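You operate a simulated robot arm through the tools that you are given. There is no shell and no other tool.

You are at the controls of a simulated robot arm. One attempt, no reset.

JOB
Put things in order on the sill bench. At the end: the silver oil tin from the sill bench stands where the purple twine roll stood; the clear bead pot (marked "BEADS") from the sill bench stands where the silver oil tin stood; the brown tack box (marked "TACKS") from the sill bench stands on top of the brown banded boards; the purple twine roll from the sill bench stands where the brown tack box stood; whatever was shut is shut again. Leave all else as you found it, and nothing knocked over.
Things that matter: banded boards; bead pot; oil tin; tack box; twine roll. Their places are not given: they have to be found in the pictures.

It is judged by the outcome, as a careful person would: the job done as asked, and still so three seconds after it is handed in. It fails if anything else is knocked over, pushed out of place, dropped, spilled or broken.

ROBOT AND FRAMES
A 7-joint arm with a two-finger parallel gripper, fixed in place. Base frame: the origin is at the foot of the arm, x ahead of it, y to its left, z up; the work surface is at about z = 0. Readings come in m, rad, newtons and seconds.
With the tool pointing down near the work surface it reaches from about 0.22 to 0.58 m from the base axis. Its first joint turns from -1.152 to 1.152 rad. Payload 2.5 kg.
The TCP is the grasp point between the finger pads, 0.023 m short of the fingertips. In the tool frame z runs along the fingers and y along their closing line. The gripper opens to 0.094 m. The fingers are 0.038 m wide and 0.01 m thick; the gripper's body (0.054 by 0.096 m) begins 0.039 m behind the TCP.
Orientation is that of the tool frame in the base frame, as [roll, pitch, yaw] about the fixed x, y, z axes, in that order (R = Rz(yaw) Ry(pitch) Rx(roll)). With the fingers straight down and closing along the base's y, the tool's x points along the base's -x, its y along +y and its z along -z.

CONTROLS
- The arm moves only by the tool jog_arm. Its argument "plan" is a list of rows, each an object (a shift or turn left out is 0, a gripper value left out holds the last) with "angular": the turn, a rotation vector about the tool's x, y, z in rad, a list of three; "travel": the shift along the tool's x, y, z in m, a list of three; "gripper": the gripper command, from -1 (shut) to 1 (fully open), values between in proportion. In form: [{"angular": [rx, ry, rz], "travel": [dx, dy, dz], "gripper": gripper}, ...]. A call has 1 to 20 rows; each row is the pose to reach, as a shift and turn from the pose commanded when the call began, along the tool's axes at that moment. A row lasts 0.2 s, in which the tool goes at most 0.05 m and 0.15 rad; a call with a longer step from one row to the next is refused whole, and so is a gripper value outside its range. Where a pose cannot be reached the arm comes as near as it can. A force on the tool above 40 N (or 10 N above the force at the start of the call, whichever is more), or a blocked arm, ends the call early, and 0.2 s more pass. The fingers move at their own pace (about 0.108 m/s each) and stop on an object; they squeeze with about 43 N. The grip force told is the motor's: it shows also when the fingers shut on nothing. Time passes only in rows, and 0.2 s behind the last, so rows that repeat a pose let the fingers close. The reply holds the time, the measured pose of the TCP, the force on the tool along the base axes, the opening and the grip force, in the units named above and with some noise, with the torque about the TCP (base axes, N m) and any sound that the robot's microphone picked up.
- Cameras (640 x 400 px; columns grow to the right, rows downward): "scene" is fixed at [0.1097, -0.4038, 0.5558]; the picture's right is [0.89, -0.46, 0.00], its down [-0.26, -0.50, -0.82] and it looks along [0.38, 0.73, -0.57] (base axes); focal length 333 px, centre (320, 200). "wrist" rides on the gripper at [0.087, 0.016, -0.074] in the tool frame; the picture's right is [-0.18, 0.98, 0.00], its down [-0.58, -0.11, -0.81] and it looks along [-0.79, -0.15, 0.59] (tool axes); focal length 243 px, centre (320, 200).
- get_image(camera): a new picture of that camera. It takes no simulated time.
- pixel_to_xyz(camera, pixels): for up to 12 pixels [column, row] of the newest picture of that camera ("zoom" is the newest enlarged one), the place [x, y, z] in the base frame of the surface seen there, good to about 0.002 m, but the place of the scene camera against the robot may be out by one fixed shift of up to 0.012 m in any direction. It takes no simulated time.
- close_up(camera, box): a new picture of the part [left, top, right, bottom] of that camera's present view, enlarged. It takes no simulated time.
- hand_in(): hands the job in; it is judged then, once.

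Leave the gripper open and the arm clear of the work at the hand-in unless told otherwise.

The tools are called after ">>>" by a JSON object that holds its "fn" and its "kwargs". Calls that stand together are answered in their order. jog_arm: Moves the arm, as the interface text tells. Its arguments: {"type":"object","properties":{"plan":{"type":"array","items":{"type":"object","properties":{"angular":{"type":"array","items":{"type":"number"}},"travel":{"type":"array","items":{"type":"number"}},"gripper":{"type":"number"}}}}},"required":["plan"]} The other tools are called the same way: get_image (camera) takes a picture; pixel_to_xyz (camera, pixels) gives the place of the surface under pixels of a picture; close_up (camera, box) takes an enlarged picture of a part of a camera's view; hand_in () hands the job in.

At the start:

```text
time: 0.0
position: [0.3149, 0.0105, 0.3229]
ee_rot: [3.141, 0.0, -3.14]
force: [-0.3, -0.1, -0.3]
moment: [0.04, 0.0, 0.01]
grip_width: 0.0939
finger_force: 0.0
```

scene: 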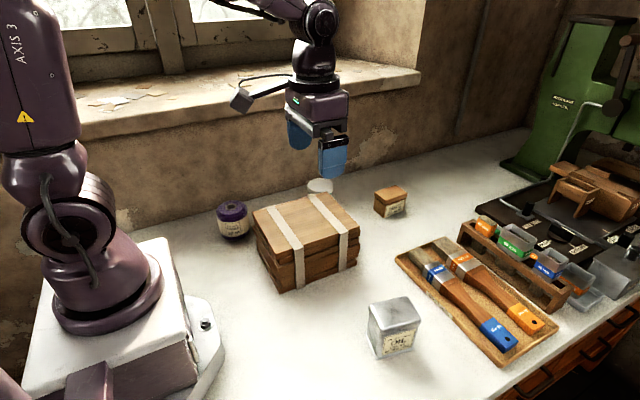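
wrist: 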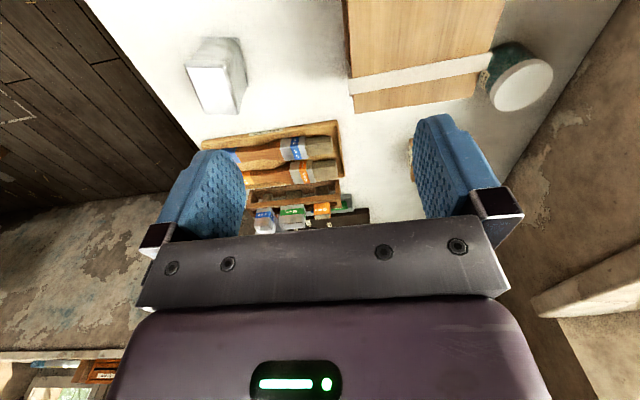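

I see the banded boards around (305,240), a purple-lidded roll/jar at (232,218), a white-topped item behind the boards at (320,187), a small brown box at (390,200), and a silver tin at (393,325). I'll enlarge these areas to identify each one.

>>> {"fn": "close_up", "kwargs": {"camera": "scene", "box": [190, 150, 430, 300]}}

>>> {"fn": "close_up", "kwargs": {"camera": "scene", "box": [340, 160, 640, 380]}}

>>> {"fn": "get_image", "kwargs": {"camera": "wrist"}}

```text
2.67 times, centred on (310, 225) of scene
```

zoom: 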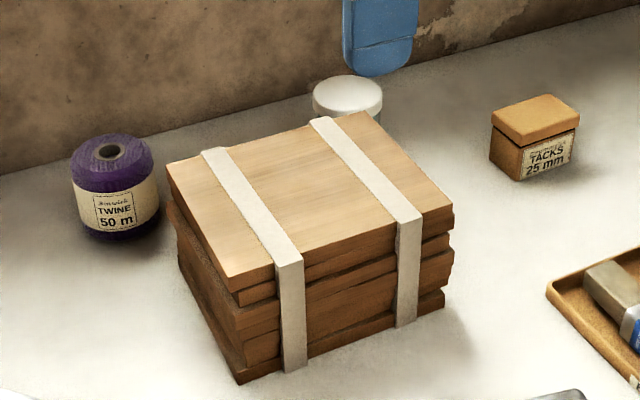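

```text
1.82 times, centred on (490, 270) of scene
```

zoom: 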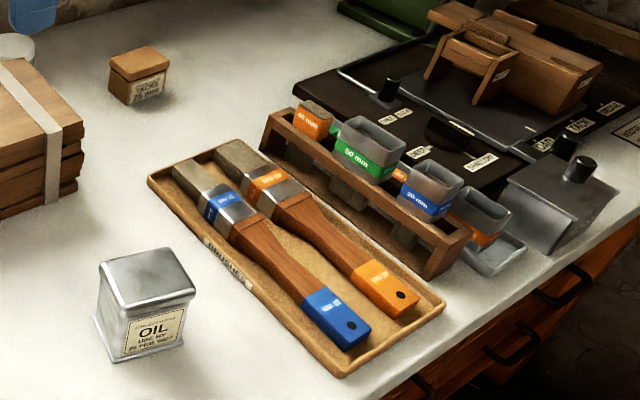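

```text
taken
```

wrist: 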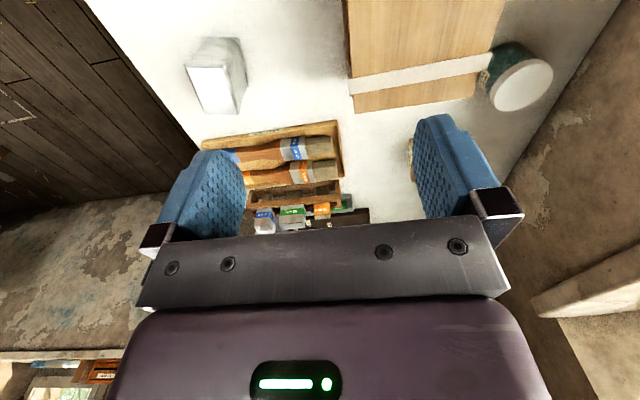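

The silver tin reads OIL, the brown box TACKS, the purple roll TWINE. The white-lidded pot behind the boards, teal in the wrist view at (515,75), is probably the bead pot. Next I'll enlarge that and measure points on the objects.

>>> {"fn": "close_up", "kwargs": {"camera": "wrist", "box": [440, 20, 600, 130]}}

>>> {"fn": "pixel_to_xyz", "kwargs": {"camera": "scene", "pixels": [[232, 207], [232, 225], [320, 185], [390, 192], [390, 210], [393, 310], [396, 345], [305, 225], [340, 220], [275, 225], [305, 205], [300, 250]]}}

>>> {"fn": "pixel_to_xyz", "kwargs": {"camera": "wrist", "pixels": [[520, 85], [495, 85], [545, 75], [520, 106], [515, 60], [210, 90], [232, 60], [411, 160], [430, 30], [400, 90], [500, 55], [480, 130]]}}

```text
3.64 times, centred on (520, 75) of wrist
```

zoom: 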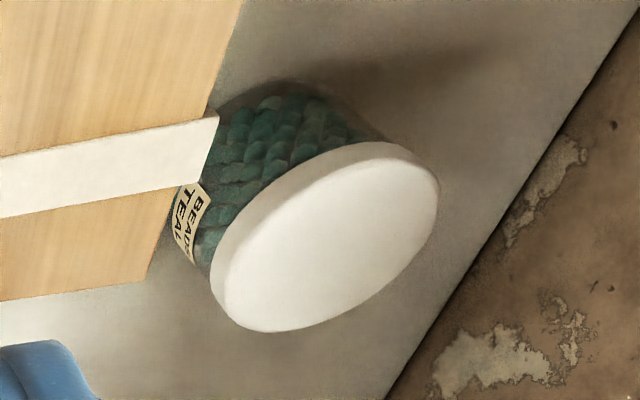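

```text
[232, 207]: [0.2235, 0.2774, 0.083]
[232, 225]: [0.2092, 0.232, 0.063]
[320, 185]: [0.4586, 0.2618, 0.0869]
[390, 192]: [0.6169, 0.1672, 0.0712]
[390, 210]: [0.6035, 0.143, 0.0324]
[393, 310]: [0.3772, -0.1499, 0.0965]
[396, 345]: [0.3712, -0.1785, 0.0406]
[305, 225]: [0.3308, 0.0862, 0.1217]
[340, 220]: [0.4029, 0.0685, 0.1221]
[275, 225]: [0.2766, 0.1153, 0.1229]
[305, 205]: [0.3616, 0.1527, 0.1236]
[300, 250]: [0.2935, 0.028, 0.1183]
```

```text
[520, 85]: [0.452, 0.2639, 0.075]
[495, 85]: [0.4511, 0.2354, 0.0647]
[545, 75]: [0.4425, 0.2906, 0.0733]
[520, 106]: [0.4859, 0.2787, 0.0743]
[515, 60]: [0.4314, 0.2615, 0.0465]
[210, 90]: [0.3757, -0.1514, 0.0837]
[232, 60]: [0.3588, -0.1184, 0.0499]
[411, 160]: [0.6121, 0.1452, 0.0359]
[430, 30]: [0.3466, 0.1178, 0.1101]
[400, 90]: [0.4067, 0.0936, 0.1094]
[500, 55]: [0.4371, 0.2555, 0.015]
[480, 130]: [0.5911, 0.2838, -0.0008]
```

The pot's label reads "BEADS TEAL", so all five items are found. The scene camera reads about 12 mm too high compared with the wrist camera. I'll move outwards and to the left at height to get a better wrist view of the tack box, which is near (0.61, 0.15), and of the pot.

>>> {"fn": "jog_arm", "kwargs": {"plan": [{"travel": [-0.03, 0.02, 0], "gripper": 1}, {"travel": [-0.06, 0.04, 0]}, {"travel": [-0.09, 0.06, 0]}, {"travel": [-0.12, 0.08, 0]}, {"travel": [-0.12, 0.08, 0]}]}}

>>> {"fn": "get_image", "kwargs": {"camera": "wrist"}}

>>> {"fn": "get_image", "kwargs": {"camera": "scene"}}

```text
time: 1.2
position: [0.4376, 0.091, 0.3247]
ee_rot: [-3.141, 0.0, -3.141]
force: [-0.5, -0.2, 0.2]
moment: [0.03, -0.02, 0.01]
grip_width: 0.094
finger_force: 0.1
```

```text
taken
```

wrist: 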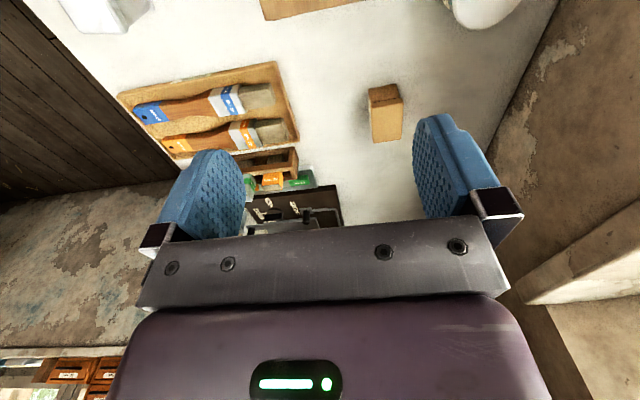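

```text
taken
```

scene: 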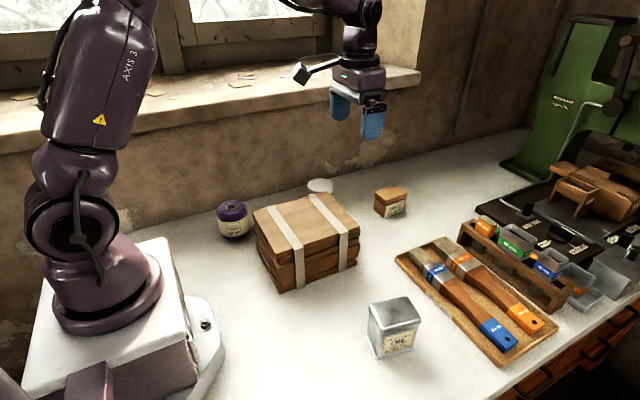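

The tack box is now clear in the wrist view at (385,112). I'll enlarge it and measure its corners, plus some board and pot points.

>>> {"fn": "close_up", "kwargs": {"camera": "wrist", "box": [340, 65, 440, 165]}}

>>> {"fn": "pixel_to_xyz", "kwargs": {"camera": "wrist", "pixels": [[374, 108], [400, 102], [402, 138], [375, 140], [387, 120], [372, 100], [385, 95], [398, 88], [370, 90], [396, 84], [371, 106], [385, 88]]}}

>>> {"fn": "pixel_to_xyz", "kwargs": {"camera": "scene", "pixels": [[376, 191], [389, 185], [405, 190], [388, 199], [376, 205], [385, 215], [404, 208], [391, 192], [320, 184], [310, 186], [330, 186], [233, 204]]}}

```text
4.00 times, centred on (390, 115) of wrist
```

zoom: 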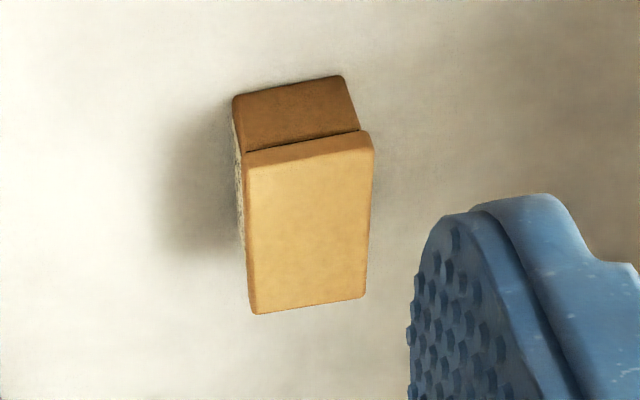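

```text
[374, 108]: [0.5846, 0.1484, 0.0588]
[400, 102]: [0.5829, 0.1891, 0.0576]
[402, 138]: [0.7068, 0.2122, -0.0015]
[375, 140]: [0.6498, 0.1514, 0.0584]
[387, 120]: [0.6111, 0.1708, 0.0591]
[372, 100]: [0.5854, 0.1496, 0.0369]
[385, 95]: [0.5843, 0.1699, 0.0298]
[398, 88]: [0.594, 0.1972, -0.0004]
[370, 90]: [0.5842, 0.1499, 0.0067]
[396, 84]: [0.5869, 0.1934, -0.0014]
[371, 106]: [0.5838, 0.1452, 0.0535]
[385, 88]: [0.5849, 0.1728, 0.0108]
```

```text
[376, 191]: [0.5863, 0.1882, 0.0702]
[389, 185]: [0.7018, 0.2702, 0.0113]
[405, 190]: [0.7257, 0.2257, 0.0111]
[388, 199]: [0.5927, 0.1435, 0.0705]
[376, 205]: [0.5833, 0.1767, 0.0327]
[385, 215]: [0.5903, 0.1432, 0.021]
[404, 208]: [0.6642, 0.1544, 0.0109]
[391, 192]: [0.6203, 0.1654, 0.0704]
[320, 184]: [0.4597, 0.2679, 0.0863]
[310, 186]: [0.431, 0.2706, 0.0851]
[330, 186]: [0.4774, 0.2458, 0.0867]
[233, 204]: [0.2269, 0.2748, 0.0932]
```

The tack box measures roughly x 0.584–0.650, y 0.148–0.190 and z up to 0.059, centred near (0.617, 0.170). That is beyond the tool-down reach, so I'll have to tilt the tool outward. Before moving near the wall I'll measure the wall, the sill edge and the board corners.

>>> {"fn": "pixel_to_xyz", "kwargs": {"camera": "scene", "pixels": [[200, 130], [200, 112], [200, 165], [200, 195], [400, 90], [410, 100], [400, 140], [270, 150], [270, 175], [300, 90], [450, 130], [250, 60]]}}

>>> {"fn": "pixel_to_xyz", "kwargs": {"camera": "scene", "pixels": [[254, 211], [327, 193], [358, 227], [278, 252], [260, 220], [345, 205], [357, 250], [280, 285], [280, 210], [300, 240], [215, 240], [375, 235]]}}

>>> {"fn": "pixel_to_xyz", "kwargs": {"camera": "wrist", "pixels": [[270, 18], [300, 14], [340, 5], [265, 12], [360, 1], [480, 20], [500, 15], [520, 5], [455, 12], [540, 60], [520, 100], [580, 100]]}}

```text
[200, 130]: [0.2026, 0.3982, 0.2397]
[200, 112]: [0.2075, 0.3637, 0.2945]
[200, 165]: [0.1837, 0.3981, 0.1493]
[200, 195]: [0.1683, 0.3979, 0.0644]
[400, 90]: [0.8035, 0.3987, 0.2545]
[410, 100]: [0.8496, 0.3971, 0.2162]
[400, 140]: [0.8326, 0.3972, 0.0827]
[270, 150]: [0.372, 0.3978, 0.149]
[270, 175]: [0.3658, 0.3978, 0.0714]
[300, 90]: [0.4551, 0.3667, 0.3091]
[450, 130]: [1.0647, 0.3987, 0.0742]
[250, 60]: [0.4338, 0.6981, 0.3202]
```

```text
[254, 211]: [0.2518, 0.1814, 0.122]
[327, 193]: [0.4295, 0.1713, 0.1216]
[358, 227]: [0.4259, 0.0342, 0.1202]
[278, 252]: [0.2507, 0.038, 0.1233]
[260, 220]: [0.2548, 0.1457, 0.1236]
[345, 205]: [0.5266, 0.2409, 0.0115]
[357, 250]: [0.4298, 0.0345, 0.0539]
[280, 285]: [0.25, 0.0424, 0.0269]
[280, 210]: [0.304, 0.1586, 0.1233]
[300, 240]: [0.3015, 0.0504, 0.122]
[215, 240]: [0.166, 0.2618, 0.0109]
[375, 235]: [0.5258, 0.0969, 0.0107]
```

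```text
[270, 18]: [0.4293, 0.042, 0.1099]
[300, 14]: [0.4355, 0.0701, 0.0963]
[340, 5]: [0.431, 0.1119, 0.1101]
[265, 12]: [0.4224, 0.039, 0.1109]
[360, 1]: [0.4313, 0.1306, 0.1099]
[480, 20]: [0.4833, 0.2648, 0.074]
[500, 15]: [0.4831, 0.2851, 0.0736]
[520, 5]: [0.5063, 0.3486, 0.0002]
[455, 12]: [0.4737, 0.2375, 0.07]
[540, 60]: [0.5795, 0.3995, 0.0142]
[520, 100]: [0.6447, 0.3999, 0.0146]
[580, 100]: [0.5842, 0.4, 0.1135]
```

The wall is at y = 0.40 and the sill front at y ≈ 0.365. The boards cover x 0.25–0.43 and y 0.04–0.18 with their top at z ≈ 0.11. The scene shift is about (0, -0.002, +0.012). I'll move towards the tack box at height, matching its roughly 2.5° yaw.

>>> {"fn": "jog_arm", "kwargs": {"plan": [{"travel": [-0.03, 0.035, 0.0], "angular": [0, 0, -0.04]}, {"travel": [-0.055, 0.07, 0.01], "angular": [0, 0, -0.04]}, {"travel": [-0.065, 0.078, 0.02], "angular": [0, 0, -0.04]}, {"travel": [-0.065, 0.078, 0.02], "angular": [0, 0, -0.04]}]}}

```text
time: 2.2
position: [0.5011, 0.1679, 0.304]
ee_rot: [-3.141, 0.0, -3.101]
force: [0.2, 0.1, 0.0]
moment: [-0.03, 0.0, -0.01]
grip_width: 0.0942
finger_force: 0.0
```

At (0.501, 0.168, 0.304), on the box's line. I'll tilt the fingers outward by about 20° while moving out and down a little, then check what is actually reached.

>>> {"fn": "jog_arm", "kwargs": {"plan": [{"travel": [-0.03, -0.001, 0.03], "angular": [0, -0.12, 0]}, {"travel": [-0.06, -0.002, 0.06], "angular": [0, -0.24, 0]}, {"travel": [-0.085, -0.004, 0.09], "angular": [0, -0.35, 0]}, {"travel": [-0.097, -0.005, 0.12], "angular": [0, -0.35, 0]}, {"travel": [-0.097, -0.005, 0.12], "angular": [0, -0.35, 0]}]}}

>>> {"fn": "get_image", "kwargs": {"camera": "wrist"}}

>>> {"fn": "get_image", "kwargs": {"camera": "scene"}}

```text
time: 3.4
position: [0.5985, 0.1661, 0.1821]
ee_rot: [-3.141, 0.349, -3.102]
force: [0.0, -0.4, -0.3]
moment: [0.01, 0.01, 0.02]
grip_width: 0.0939
finger_force: 0.1
```

```text
taken
```

wrist: 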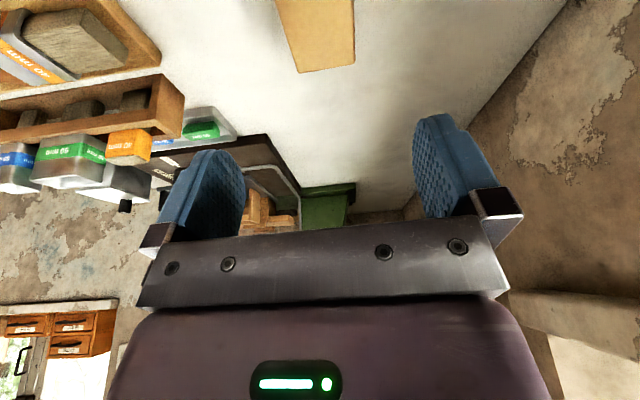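

```text
taken
```

scene: 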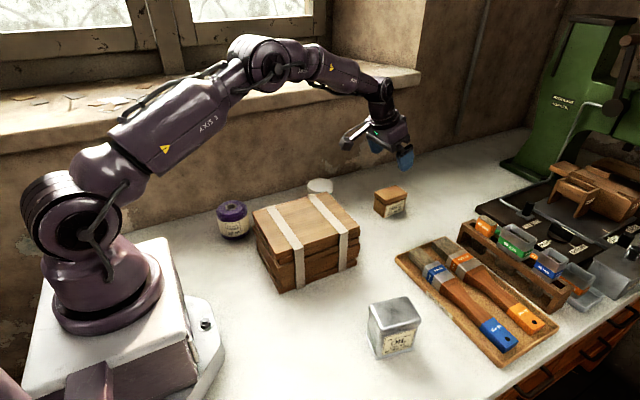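

The tilted pose at (0.5985, 0.166, 0.182) was reached. The box's top is in the wrist view at (315,35), so I'll measure its edges from here.

>>> {"fn": "pixel_to_xyz", "kwargs": {"camera": "wrist", "pixels": [[280, 5], [350, 5], [300, 68], [352, 62], [290, 40], [351, 35], [315, 40], [325, 66], [282, 15], [348, 15], [318, 10]]}}

>>> {"fn": "close_up", "kwargs": {"camera": "scene", "box": [360, 130, 430, 230]}}

```text
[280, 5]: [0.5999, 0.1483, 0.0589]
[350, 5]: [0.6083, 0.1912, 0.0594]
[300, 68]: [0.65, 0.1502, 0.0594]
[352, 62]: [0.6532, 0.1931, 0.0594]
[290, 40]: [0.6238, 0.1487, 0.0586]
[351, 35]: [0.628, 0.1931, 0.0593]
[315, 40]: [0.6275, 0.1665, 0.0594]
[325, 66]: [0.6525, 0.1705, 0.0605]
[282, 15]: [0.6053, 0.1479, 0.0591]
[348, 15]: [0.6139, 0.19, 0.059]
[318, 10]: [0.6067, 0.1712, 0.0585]
```

```text
4.00 times, centred on (395, 180) of scene
```

zoom: 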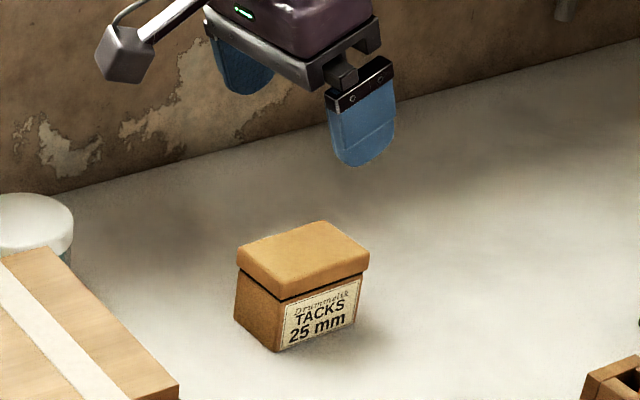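

The box's top spans y 0.148–0.192 and x 0.584–0.653, so its centre is about (0.618, 0.170). I'll descend to z ≈ 0.08 straddling it and check alignment.

>>> {"fn": "jog_arm", "kwargs": {"plan": [{"travel": [0.009, 0.001, 0.033]}, {"travel": [0.0186, 0.002, 0.0656]}, {"travel": [0.0279, 0.0031, 0.0984]}, {"travel": [0.0279, 0.0031, 0.0984]}]}}

>>> {"fn": "close_up", "kwargs": {"camera": "scene", "box": [340, 120, 440, 230]}}

>>> {"fn": "get_image", "kwargs": {"camera": "wrist"}}

```text
time: 4.4
position: [0.6043, 0.1719, 0.0815]
ee_rot: [-3.141, 0.351, -3.101]
force: [0.9, 0.5, 0.9]
moment: [-0.06, 0.02, -0.01]
grip_width: 0.0942
finger_force: 0.0
```

```text
3.64 times, centred on (390, 175) of scene
```

zoom: 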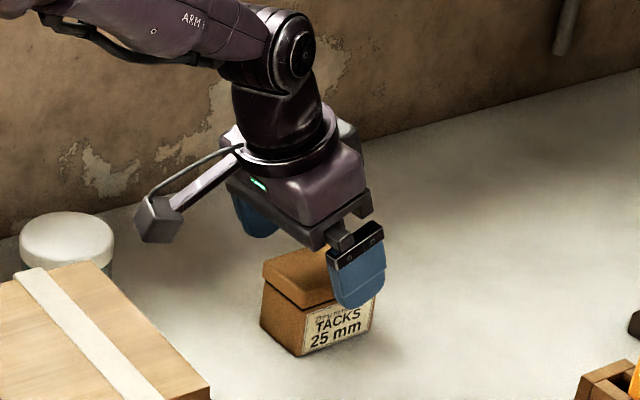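

```text
taken
```

wrist: 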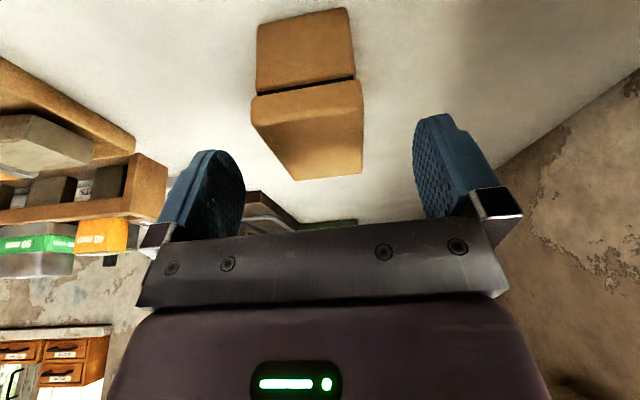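

The fingers straddle the box evenly. I'll measure the lid and body edges on the near face before going lower.

>>> {"fn": "pixel_to_xyz", "kwargs": {"camera": "wrist", "pixels": [[260, 85], [352, 72], [256, 100], [360, 85], [308, 60], [310, 92], [262, 50], [345, 40]]}}

>>> {"fn": "close_up", "kwargs": {"camera": "wrist", "box": [230, 0, 390, 190]}}

```text
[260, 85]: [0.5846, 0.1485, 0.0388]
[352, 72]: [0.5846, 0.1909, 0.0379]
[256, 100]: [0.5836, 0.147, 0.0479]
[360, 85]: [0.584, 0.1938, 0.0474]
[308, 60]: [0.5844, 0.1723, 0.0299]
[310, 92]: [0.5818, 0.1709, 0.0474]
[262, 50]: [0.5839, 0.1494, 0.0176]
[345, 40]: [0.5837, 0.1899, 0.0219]
```

```text
2.11 times, centred on (310, 95) of wrist
```

zoom: 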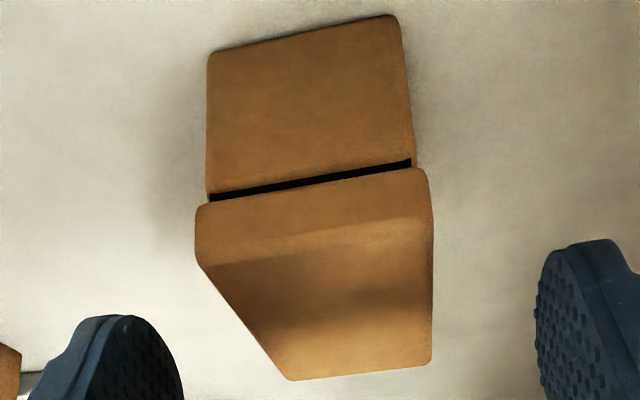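

The lid sits from about z 0.041 to 0.059 and is slightly wider than the body. I'll go down to TCP z ≈ 0.032 so the pads also bear on the body, then close gently and do a small test lift.

>>> {"fn": "jog_arm", "kwargs": {"plan": [{"travel": [0.005, -0.0005, 0.016]}, {"travel": [0.01, -0.001, 0.031]}, {"travel": [0.0146, -0.001, 0.0458]}, {"travel": [0.0146, -0.001, 0.0458]}]}}

>>> {"fn": "get_image", "kwargs": {"camera": "wrist"}}

>>> {"fn": "close_up", "kwargs": {"camera": "scene", "box": [340, 130, 440, 230]}}

```text
time: 5.4
position: [0.6065, 0.1705, 0.0346]
ee_rot: [3.141, 0.351, -3.101]
force: [-0.5, 0.0, -0.3]
moment: [0.0, -0.03, -0.03]
grip_width: 0.0941
finger_force: 0.0
```

```text
taken
```

wrist: 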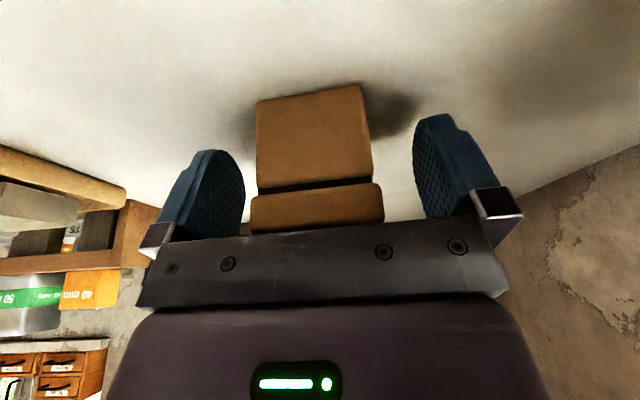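

```text
4.00 times, centred on (390, 180) of scene
```

zoom: 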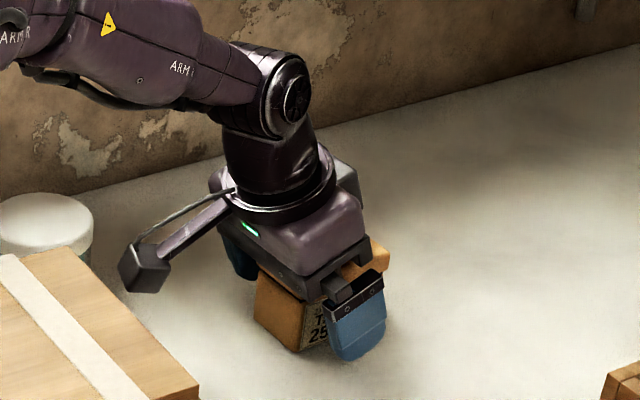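

The fingers are on both sides of the box with clearance to the table. Closing now.

>>> {"fn": "jog_arm", "kwargs": {"plan": [{"gripper": 0.2}, {"gripper": -0.2}, {"gripper": -1}, {"gripper": -1}, {"gripper": -1}]}}

>>> {"fn": "get_image", "kwargs": {"camera": "wrist"}}

```text
time: 6.6
position: [0.6069, 0.1684, 0.0336]
ee_rot: [3.141, 0.35, -3.102]
force: [0.9, -0.6, 0.9]
moment: [0.02, -0.04, -0.04]
grip_width: 0.05
finger_force: 43.0
```

```text
taken
```

wrist: 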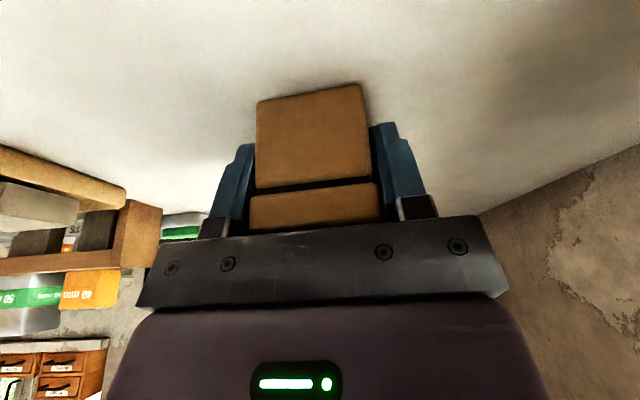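

The fingers stopped at 0.050 m with 43 N on the box. Test lift of 15 mm straight up.

>>> {"fn": "jog_arm", "kwargs": {"plan": [{"travel": [-0.0025, 0, -0.007], "gripper": -1}, {"travel": [-0.0051, 0, -0.0141]}, {"travel": [-0.0051, 0, -0.0141]}]}}

>>> {"fn": "get_image", "kwargs": {"camera": "wrist"}}

>>> {"fn": "close_up", "kwargs": {"camera": "scene", "box": [340, 130, 440, 230]}}

```text
time: 7.4
position: [0.607, 0.1689, 0.05]
ee_rot: [3.14, 0.349, -3.099]
force: [0.5, -0.2, -2.1]
moment: [0.02, -0.01, 0.0]
grip_width: 0.0499
finger_force: 42.8
```

```text
taken
```

wrist: 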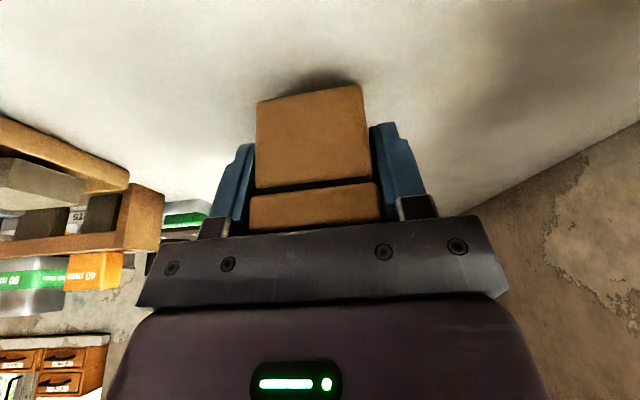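

```text
4.00 times, centred on (390, 180) of scene
```

zoom: 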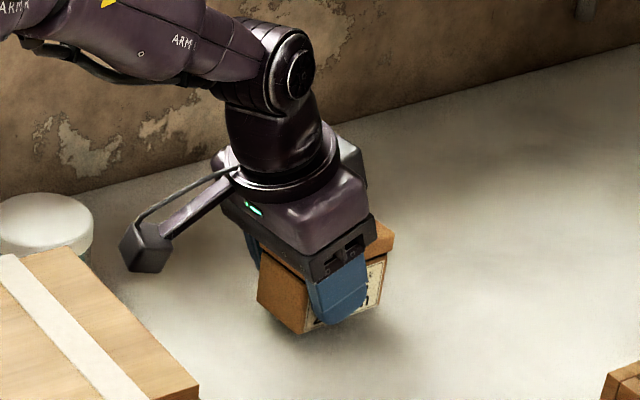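

The whole box lifted, lid and body together, with about 2 N of weight. I'll raise it to z ≈ 0.25 while drawing slightly inward.

>>> {"fn": "jog_arm", "kwargs": {"plan": [{"travel": [-0.0043, 0, -0.041], "gripper": -1}, {"travel": [-0.0087, 0, -0.082]}, {"travel": [-0.013, 0, -0.123]}, {"travel": [-0.0173, 0, -0.164]}, {"travel": [-0.0217, 0, -0.205]}, {"travel": [-0.0217, 0, -0.205]}]}}

>>> {"fn": "close_up", "kwargs": {"camera": "scene", "box": [230, 170, 390, 300]}}

```text
time: 8.8
position: [0.5567, 0.1659, 0.2496]
ee_rot: [3.141, 0.35, -3.102]
force: [-0.8, -0.5, -2.8]
moment: [-0.02, 0.02, 0.01]
grip_width: 0.0498
finger_force: 43.0
```

```text
3.08 times, centred on (310, 235) of scene
```

zoom: 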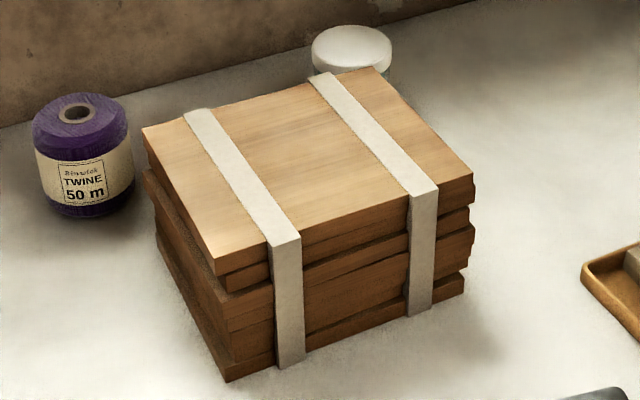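

The bands and twine are in view. I'll measure band positions and heights on the board top, using this zoomed picture.

>>> {"fn": "pixel_to_xyz", "kwargs": {"camera": "zoom", "pixels": [[215, 165], [240, 155], [225, 145], [260, 195], [235, 200], [345, 105], [375, 150], [395, 145], [355, 165], [310, 160], [300, 190], [420, 150]]}}

>>> {"fn": "pixel_to_xyz", "kwargs": {"camera": "zoom", "pixels": [[38, 135], [62, 105], [92, 105], [76, 98], [128, 130], [80, 128], [80, 215], [76, 114], [350, 45], [315, 45], [390, 45], [350, 30]]}}

```text
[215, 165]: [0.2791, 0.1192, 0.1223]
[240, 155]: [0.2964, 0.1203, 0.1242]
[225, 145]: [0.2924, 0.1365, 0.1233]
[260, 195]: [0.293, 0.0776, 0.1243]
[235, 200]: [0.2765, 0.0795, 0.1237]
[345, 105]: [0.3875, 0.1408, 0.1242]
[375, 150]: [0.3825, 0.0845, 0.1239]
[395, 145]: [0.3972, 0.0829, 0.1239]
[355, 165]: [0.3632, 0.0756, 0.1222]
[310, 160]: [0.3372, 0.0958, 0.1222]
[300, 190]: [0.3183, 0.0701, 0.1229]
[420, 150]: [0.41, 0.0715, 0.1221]
```

```text
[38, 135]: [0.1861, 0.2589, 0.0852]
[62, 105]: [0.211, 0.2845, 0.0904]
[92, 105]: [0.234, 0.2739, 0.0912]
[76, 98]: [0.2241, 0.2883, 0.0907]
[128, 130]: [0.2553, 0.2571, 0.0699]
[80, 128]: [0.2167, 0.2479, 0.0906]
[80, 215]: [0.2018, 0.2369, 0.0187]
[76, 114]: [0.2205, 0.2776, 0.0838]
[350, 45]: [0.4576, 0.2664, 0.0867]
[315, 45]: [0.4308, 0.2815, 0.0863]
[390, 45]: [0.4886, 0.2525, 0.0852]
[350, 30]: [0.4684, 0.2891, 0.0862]
```

Bands are about 1.5 mm proud at x ≈ 0.291 and 0.389, leaving a clear gap between them centred at x ≈ 0.340. I'll carry the box above that spot, near (0.34, 0.11), and square its yaw to the boards.

>>> {"fn": "jog_arm", "kwargs": {"plan": [{"travel": [0.036, -0.0078, -0.0131], "angular": [0.0137, 0, 0.0376], "gripper": -1}, {"travel": [0.072, -0.0156, -0.0263], "angular": [0.0137, 0, 0.0376]}, {"travel": [0.108, -0.0234, -0.0394], "angular": [0.0137, 0, 0.0376]}, {"travel": [0.144, -0.0312, -0.0526], "angular": [0.0137, 0, 0.0376]}, {"travel": [0.18, -0.039, -0.0657], "angular": [0.0137, 0, 0.0376]}, {"travel": [0.216, -0.0468, -0.0789], "angular": [0.0137, 0, 0.0376]}, {"travel": [0.216, -0.0468, -0.0789], "angular": [0.0137, 0, 0.0376]}]}}

>>> {"fn": "get_image", "kwargs": {"camera": "scene"}}

>>> {"fn": "get_image", "kwargs": {"camera": "wrist"}}

```text
time: 10.4
position: [0.3303, 0.1117, 0.2496]
ee_rot: [-3.14, 0.349, -3.141]
force: [0.3, 1.3, -1.2]
moment: [0.02, 0.03, 0.01]
grip_width: 0.0497
finger_force: 42.7
```

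```text
taken
```

scene: 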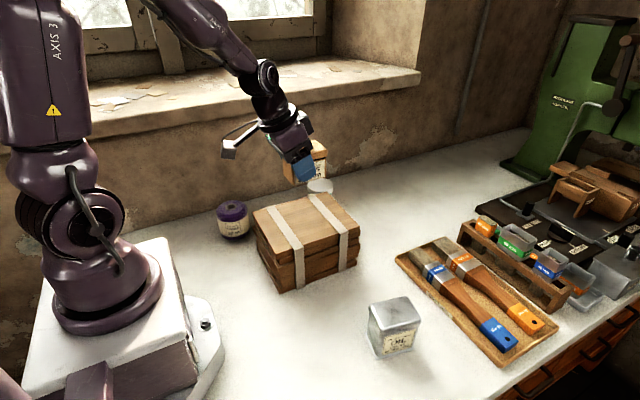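

```text
taken
```

wrist: 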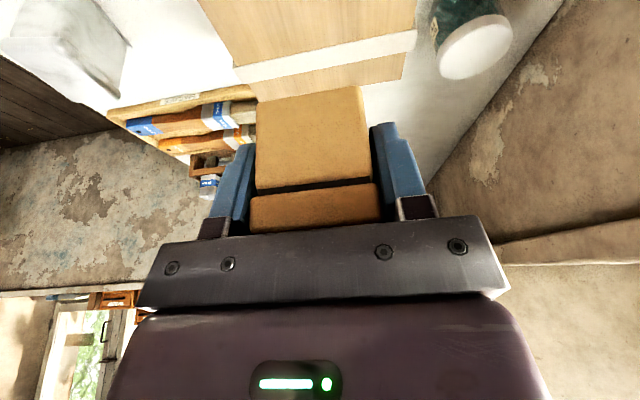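

The box is over the boards at (0.330, 0.112, 0.250). Before lowering, I'll measure the far band and board edges with the wrist camera, which has no fixed shift.

>>> {"fn": "pixel_to_xyz", "kwargs": {"camera": "wrist", "pixels": [[320, 30], [245, 70], [330, 62], [330, 50], [400, 45], [330, 85], [403, 78], [245, 92], [255, 20], [412, 10], [290, 15], [470, 45]]}}

```text
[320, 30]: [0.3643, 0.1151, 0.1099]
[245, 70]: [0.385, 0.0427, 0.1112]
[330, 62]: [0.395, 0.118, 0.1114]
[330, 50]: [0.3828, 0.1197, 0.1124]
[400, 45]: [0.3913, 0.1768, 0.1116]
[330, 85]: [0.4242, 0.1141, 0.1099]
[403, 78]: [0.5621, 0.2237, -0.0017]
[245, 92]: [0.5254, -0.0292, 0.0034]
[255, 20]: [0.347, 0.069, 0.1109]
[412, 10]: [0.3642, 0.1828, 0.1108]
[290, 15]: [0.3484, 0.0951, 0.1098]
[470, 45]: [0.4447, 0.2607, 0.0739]
```

Band edge is at x ≈ 0.379, so the box fits between the bands. Lowering to about 4 mm above contact.

>>> {"fn": "jog_arm", "kwargs": {"plan": [{"travel": [0.009, 0, 0.0245], "gripper": -1}, {"travel": [0.018, 0, 0.049]}, {"travel": [0.027, 0, 0.0735]}, {"travel": [0.0348, 0, 0.0954]}, {"travel": [0.0348, 0, 0.0954]}]}}

>>> {"fn": "close_up", "kwargs": {"camera": "scene", "box": [230, 140, 390, 270]}}

```text
time: 11.6
position: [0.3302, 0.1106, 0.1469]
ee_rot: [3.141, 0.349, -3.14]
force: [-0.1, 0.2, -3.1]
moment: [0.01, 0.03, -0.04]
grip_width: 0.0498
finger_force: 43.6
```

```text
3.08 times, centred on (310, 205) of scene
```

zoom: 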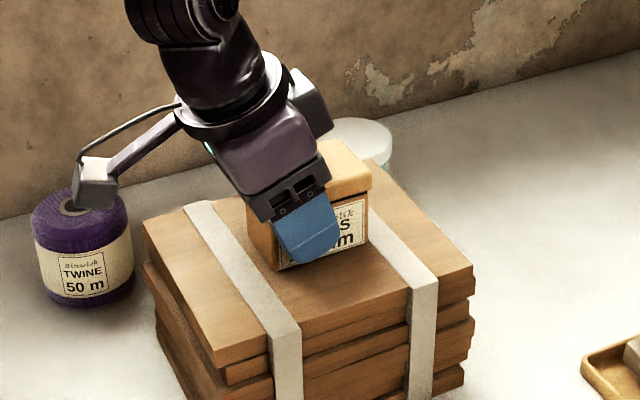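

The box is between the bands and just above the boards. I'll creep down 3 mm and watch the force.

>>> {"fn": "jog_arm", "kwargs": {"plan": [{"travel": [0.0003, 0, 0.0009], "gripper": -1}, {"travel": [0.0007, 0, 0.0019]}, {"travel": [0.001, 0, 0.0028]}, {"travel": [0.001, 0, 0.0028]}]}}

```text
time: 12.6
position: [0.3298, 0.112, 0.1449]
ee_rot: [3.14, 0.355, 3.139]
force: [-12.3, -3.7, 36.3]
moment: [-0.27, 0.01, -0.05]
grip_width: 0.0499
finger_force: 42.9
```

The box is in firm contact, with an upward force of about 36 N. I'll back off about 1.5 mm to relieve it and read again.

>>> {"fn": "jog_arm", "kwargs": {"plan": [{"travel": [-0.0003, 0, -0.0008], "gripper": -1}, {"travel": [-0.0005, 0, -0.0014]}, {"travel": [-0.0005, 0, -0.0014]}]}}

```text
time: 13.4
position: [0.3287, 0.111, 0.1457]
ee_rot: [3.142, 0.352, -3.142]
force: [2.4, 1.5, 3.9]
moment: [0.25, -0.39, -0.02]
grip_width: 0.05
finger_force: 42.3
```

Nearly neutral now, with the box resting on the boards. Opening the fingers slowly.

>>> {"fn": "jog_arm", "kwargs": {"plan": [{"gripper": 0.1}, {"gripper": 0.3}, {"gripper": 0.6}, {"gripper": 1}, {"gripper": 1}]}}

>>> {"fn": "get_image", "kwargs": {"camera": "wrist"}}

>>> {"fn": "close_up", "kwargs": {"camera": "scene", "box": [230, 140, 390, 270]}}

```text
time: 14.6
position: [0.3292, 0.1114, 0.1459]
ee_rot: [3.141, 0.352, 3.141]
force: [-0.6, 0.0, -0.6]
moment: [0.03, 0.0, 0.0]
grip_width: 0.094
finger_force: 0.0
```

```text
taken
```

wrist: 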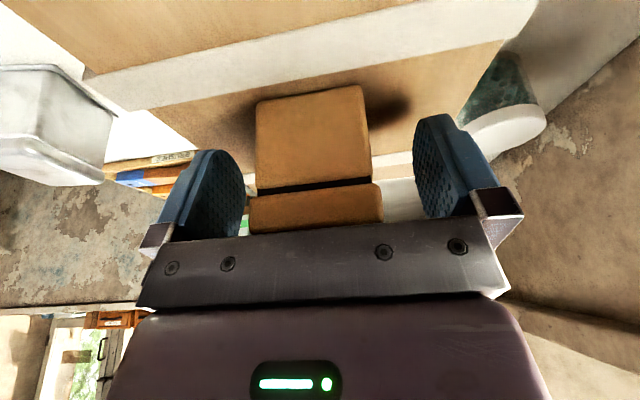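

```text
3.08 times, centred on (310, 205) of scene
```

zoom: 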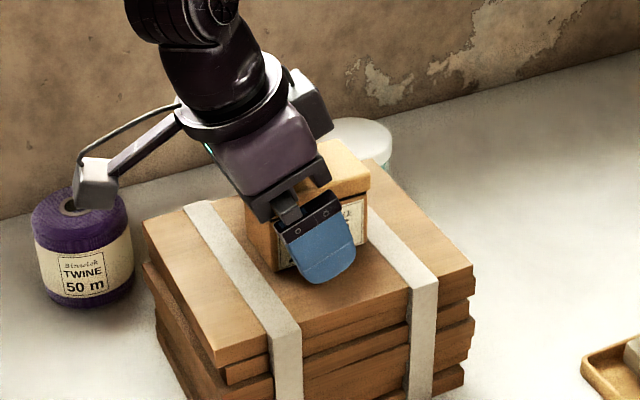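

The tack box stands on the boards, released. I'll rise straight up clear of it.

>>> {"fn": "jog_arm", "kwargs": {"plan": [{"travel": [-0.0103, 0, -0.0282], "gripper": 1}, {"travel": [-0.024, 0, -0.0657]}, {"travel": [-0.0377, 0, -0.1033]}, {"travel": [-0.0532, 0, -0.1456]}, {"travel": [-0.0532, 0, -0.1456]}]}}

>>> {"fn": "get_image", "kwargs": {"camera": "scene"}}

```text
time: 15.8
position: [0.3313, 0.1088, 0.302]
ee_rot: [-3.141, 0.35, -3.141]
force: [-0.4, -0.7, 0.8]
moment: [0.03, 0.02, -0.02]
grip_width: 0.094
finger_force: 0.1
```

```text
taken
```

scene: 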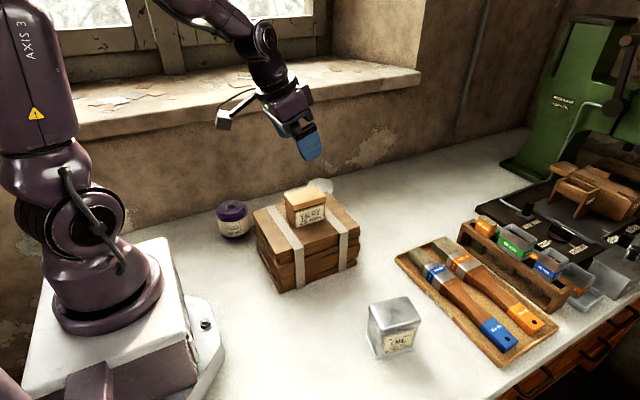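

The tack box is standing well on the boards. Now I'll bring the tool back to vertical at this height.

>>> {"fn": "jog_arm", "kwargs": {"plan": [{"angular": [0, 0.12, 0]}, {"angular": [0, 0.24, 0]}, {"angular": [0, 0.35, 0]}, {"angular": [0, 0.35, 0]}]}}

```text
time: 16.8
position: [0.3299, 0.1109, 0.301]
ee_rot: [3.14, 0.0, -3.141]
force: [0.2, -1.0, 0.3]
moment: [-0.02, -0.02, 0.05]
grip_width: 0.094
finger_force: 0.0
```

Vertical again. Now I'll swing left and turn the tool to face the twine roll, hovering at about (0.205, 0.255, 0.28).

>>> {"fn": "jog_arm", "kwargs": {"plan": [{"travel": [0.018, 0.021, 0.003], "angular": [0, 0, -0.126]}, {"travel": [0.036, 0.042, 0.006], "angular": [0, 0, -0.252]}, {"travel": [0.054, 0.063, 0.009], "angular": [0, 0, -0.378]}, {"travel": [0.072, 0.083, 0.012], "angular": [0, 0, -0.504]}, {"travel": [0.09, 0.104, 0.015], "angular": [0, 0, -0.63]}, {"travel": [0.108, 0.125, 0.018], "angular": [0, 0, -0.755]}, {"travel": [0.125, 0.145, 0.02], "angular": [0, 0, -0.88]}, {"travel": [0.125, 0.145, 0.02], "angular": [0, 0, -0.88]}]}}

>>> {"fn": "get_image", "kwargs": {"camera": "wrist"}}

>>> {"fn": "get_image", "kwargs": {"camera": "scene"}}

```text
time: 18.6
position: [0.2044, 0.2568, 0.2806]
ee_rot: [3.139, 0.0, -2.26]
force: [0.5, -0.3, -0.3]
moment: [0.01, 0.0, -0.02]
grip_width: 0.0943
finger_force: 0.0
```

```text
taken
```

wrist: 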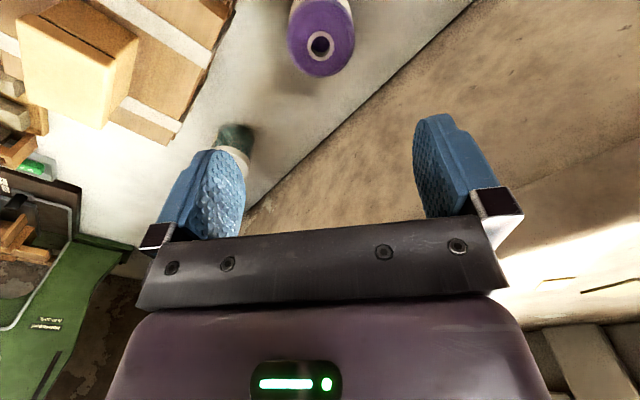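

```text
taken
```

scene: 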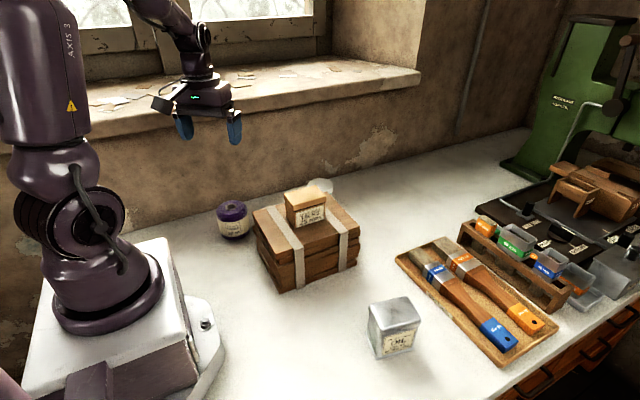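

The twine roll is in the wrist view at (320,45). I'll measure points on its top ring and rim.

>>> {"fn": "close_up", "kwargs": {"camera": "wrist", "box": [270, 0, 370, 90]}}

>>> {"fn": "pixel_to_xyz", "kwargs": {"camera": "wrist", "pixels": [[309, 45], [332, 42], [320, 33], [320, 57], [293, 45], [351, 40], [320, 73], [321, 25], [300, 62], [342, 62], [300, 25], [345, 25]]}}

```text
4.44 times, centred on (320, 45) of wrist
```

zoom: 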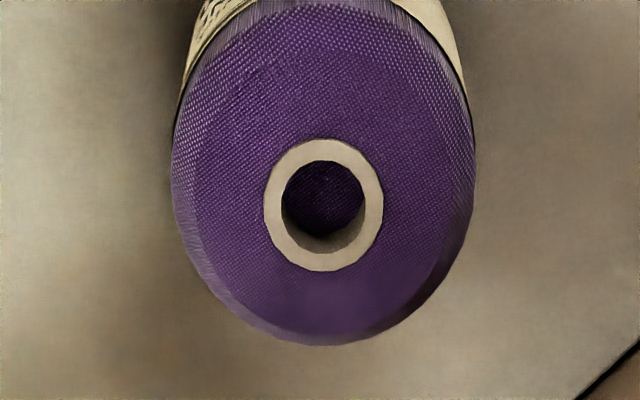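

```text
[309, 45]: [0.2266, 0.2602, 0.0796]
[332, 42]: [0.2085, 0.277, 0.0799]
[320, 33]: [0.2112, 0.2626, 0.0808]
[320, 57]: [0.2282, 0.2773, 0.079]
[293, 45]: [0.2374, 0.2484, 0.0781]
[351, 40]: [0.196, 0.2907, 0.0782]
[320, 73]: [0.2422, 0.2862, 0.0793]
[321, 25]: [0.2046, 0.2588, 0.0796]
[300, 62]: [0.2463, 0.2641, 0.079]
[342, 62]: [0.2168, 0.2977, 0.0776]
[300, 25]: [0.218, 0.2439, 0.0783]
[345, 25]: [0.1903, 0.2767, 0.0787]
```

Twine top centre is about (0.2185, 0.2693), top z 0.079, with a widest diameter of about 0.074. The tilted grasp puts the camera low on the robot's side, so I'll check where the robot's base plate is.

>>> {"fn": "pixel_to_xyz", "kwargs": {"camera": "scene", "pixels": [[165, 242], [185, 275], [205, 325], [195, 305], [222, 358], [180, 320], [150, 250], [130, 300], [160, 275], [100, 240], [125, 225], [140, 260]]}}

```text
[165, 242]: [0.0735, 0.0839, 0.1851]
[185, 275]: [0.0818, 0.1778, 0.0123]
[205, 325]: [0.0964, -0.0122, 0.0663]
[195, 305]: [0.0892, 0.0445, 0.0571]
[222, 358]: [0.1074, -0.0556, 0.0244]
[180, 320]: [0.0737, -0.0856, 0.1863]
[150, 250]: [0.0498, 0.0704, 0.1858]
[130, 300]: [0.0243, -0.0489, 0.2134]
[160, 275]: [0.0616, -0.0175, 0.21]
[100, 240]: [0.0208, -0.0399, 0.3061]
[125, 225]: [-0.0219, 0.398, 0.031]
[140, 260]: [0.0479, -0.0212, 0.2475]
```

The base is well clear (x < 0.11). Now I'll tilt outward by 0.42 rad and descend to a hover above the twine at z ≈ 0.15.

>>> {"fn": "jog_arm", "kwargs": {"plan": [{"travel": [-0.0047, -0.0006, 0.025], "angular": [0, -0.105, 0]}, {"travel": [-0.0094, -0.0012, 0.055], "angular": [0, -0.21, 0]}, {"travel": [-0.0141, -0.0018, 0.085], "angular": [0, -0.315, 0]}, {"travel": [-0.0188, -0.0024, 0.115], "angular": [0, -0.42, 0]}, {"travel": [-0.0188, -0.0024, 0.131], "angular": [0, -0.42, 0]}, {"travel": [-0.0188, -0.0024, 0.131], "angular": [0, -0.42, 0]}]}}

>>> {"fn": "get_image", "kwargs": {"camera": "wrist"}}

>>> {"fn": "close_up", "kwargs": {"camera": "scene", "box": [160, 120, 320, 270]}}

```text
time: 20.0
position: [0.2186, 0.2694, 0.1476]
ee_rot: [-3.141, 0.421, -2.262]
force: [-0.8, -0.6, -0.7]
moment: [-0.01, -0.01, 0.01]
grip_width: 0.0942
finger_force: 0.1
```

```text
taken
```

wrist: 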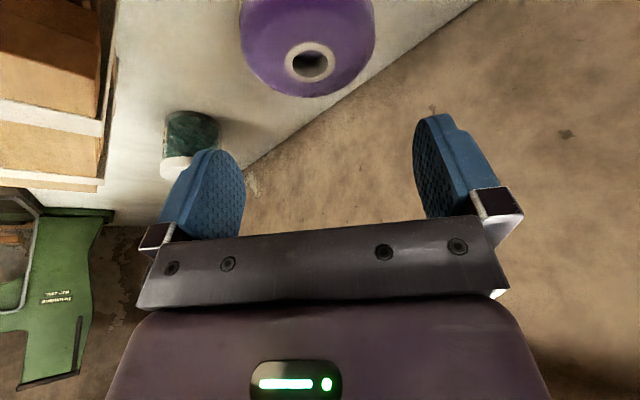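

```text
2.67 times, centred on (240, 195) of scene
```

zoom: 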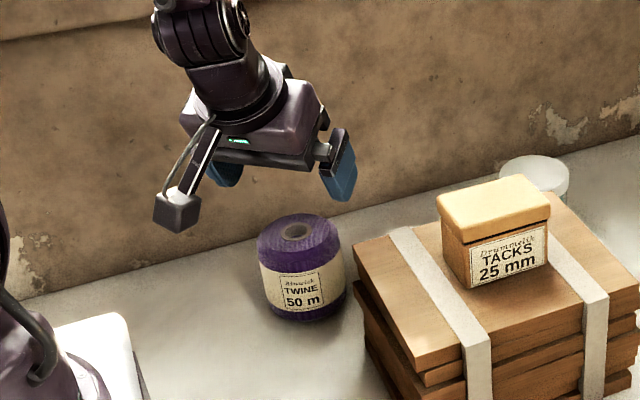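

Reached the tilted hover. I'll recheck the ring centre with this closer view.

>>> {"fn": "pixel_to_xyz", "kwargs": {"camera": "wrist", "pixels": [[288, 64], [332, 59], [308, 44], [311, 79], [245, 45], [372, 35], [318, 94], [270, 80], [350, 72], [307, 20]]}}

>>> {"fn": "close_up", "kwargs": {"camera": "wrist", "box": [220, 0, 400, 110]}}

```text
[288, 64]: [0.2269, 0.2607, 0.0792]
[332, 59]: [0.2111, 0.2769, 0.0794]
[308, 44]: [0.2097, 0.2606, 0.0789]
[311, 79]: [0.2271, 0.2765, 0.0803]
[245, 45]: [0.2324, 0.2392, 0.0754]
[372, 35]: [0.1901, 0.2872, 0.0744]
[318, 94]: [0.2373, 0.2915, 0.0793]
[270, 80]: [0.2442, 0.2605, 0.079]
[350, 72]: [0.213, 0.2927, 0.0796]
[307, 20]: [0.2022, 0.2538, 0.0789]
```

```text
3.56 times, centred on (310, 55) of wrist
```

zoom: 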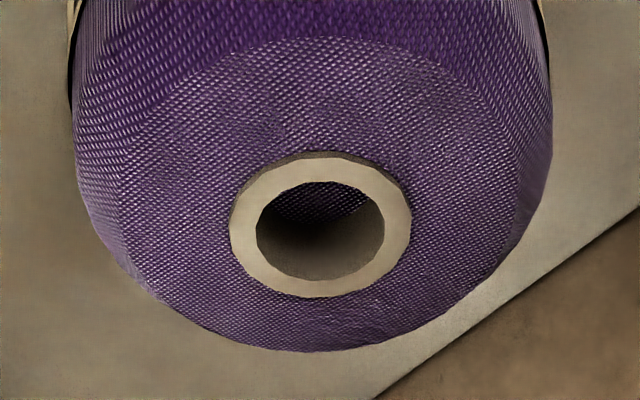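

The ring centre is (0.2187, 0.2688), matching the TCP. Descending straight down to z ≈ 0.056.

>>> {"fn": "jog_arm", "kwargs": {"plan": [{"travel": [0.0094, 0, 0.0211]}, {"travel": [0.0188, 0, 0.0422]}, {"travel": [0.0283, 0, 0.0634]}, {"travel": [0.0377, 0, 0.0845]}, {"travel": [0.0377, 0, 0.0845]}]}}

>>> {"fn": "get_image", "kwargs": {"camera": "wrist"}}

>>> {"fn": "close_up", "kwargs": {"camera": "scene", "box": [160, 150, 300, 270]}}

```text
time: 21.2
position: [0.2168, 0.2711, 0.0567]
ee_rot: [-3.141, 0.42, -2.263]
force: [-0.6, 0.2, -0.6]
moment: [-0.01, 0.02, 0.01]
grip_width: 0.0941
finger_force: 0.0
```

```text
taken
```

wrist: 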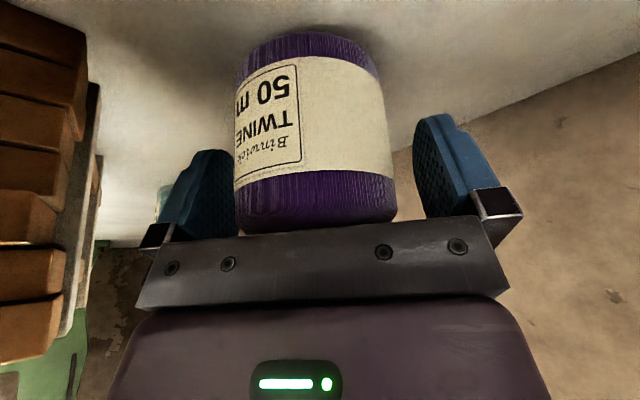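

```text
3.33 times, centred on (230, 210) of scene
```

zoom: 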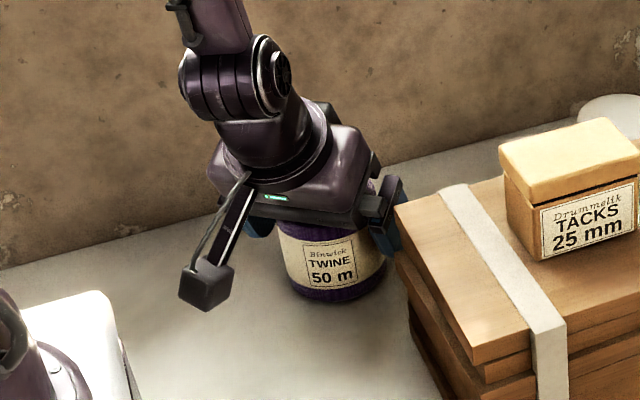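

The roll sits between the pads, clear of the boards. Closing.

>>> {"fn": "jog_arm", "kwargs": {"plan": [{"gripper": 0.7}, {"gripper": 0.4}, {"gripper": -1}, {"gripper": -1}, {"gripper": -1}]}}

>>> {"fn": "jog_arm", "kwargs": {"plan": [{"travel": [-0.004, 0, -0.009], "gripper": -1}, {"travel": [-0.0082, 0, -0.0183]}, {"travel": [-0.0082, 0, -0.0183]}]}}

>>> {"fn": "get_image", "kwargs": {"camera": "wrist"}}

>>> {"fn": "close_up", "kwargs": {"camera": "scene", "box": [160, 150, 300, 270]}}

```text
time: 22.4
position: [0.2176, 0.2711, 0.0561]
ee_rot: [3.139, 0.42, -2.261]
force: [0.8, -0.8, 0.5]
moment: [0.01, -0.01, 0.01]
grip_width: 0.0731
finger_force: 43.2
```

```text
time: 23.2
position: [0.2177, 0.27, 0.0758]
ee_rot: [3.141, 0.421, -2.262]
force: [-0.3, -0.2, -0.9]
moment: [-0.01, 0.02, -0.01]
grip_width: 0.0729
finger_force: 43.3
```

```text
taken
```

wrist: 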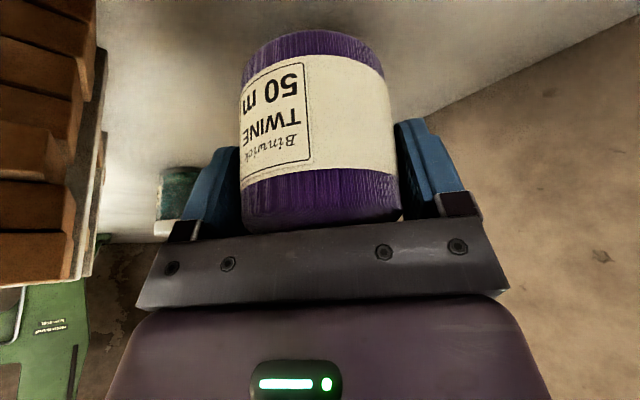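

```text
3.33 times, centred on (230, 210) of scene
```

zoom: 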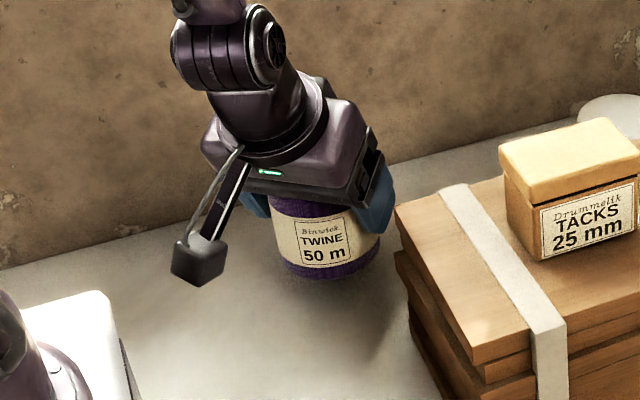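

The roll lifted cleanly (0.073 m wide, light). I'll raise it to z ≈ 0.27, high enough to clear the tack box on the boards.

>>> {"fn": "jog_arm", "kwargs": {"plan": [{"travel": [-0.0159, 0, -0.0356], "gripper": -1}, {"travel": [-0.0318, 0, -0.0712]}, {"travel": [-0.0477, 0, -0.1068]}, {"travel": [-0.0636, 0, -0.1424]}, {"travel": [-0.0795, 0, -0.178]}, {"travel": [-0.0795, 0, -0.178]}]}}

```text
time: 24.6
position: [0.2176, 0.2686, 0.2731]
ee_rot: [3.141, 0.421, -2.26]
force: [0.5, 0.2, -1.5]
moment: [0.01, -0.01, 0.0]
grip_width: 0.0731
finger_force: 43.0
```

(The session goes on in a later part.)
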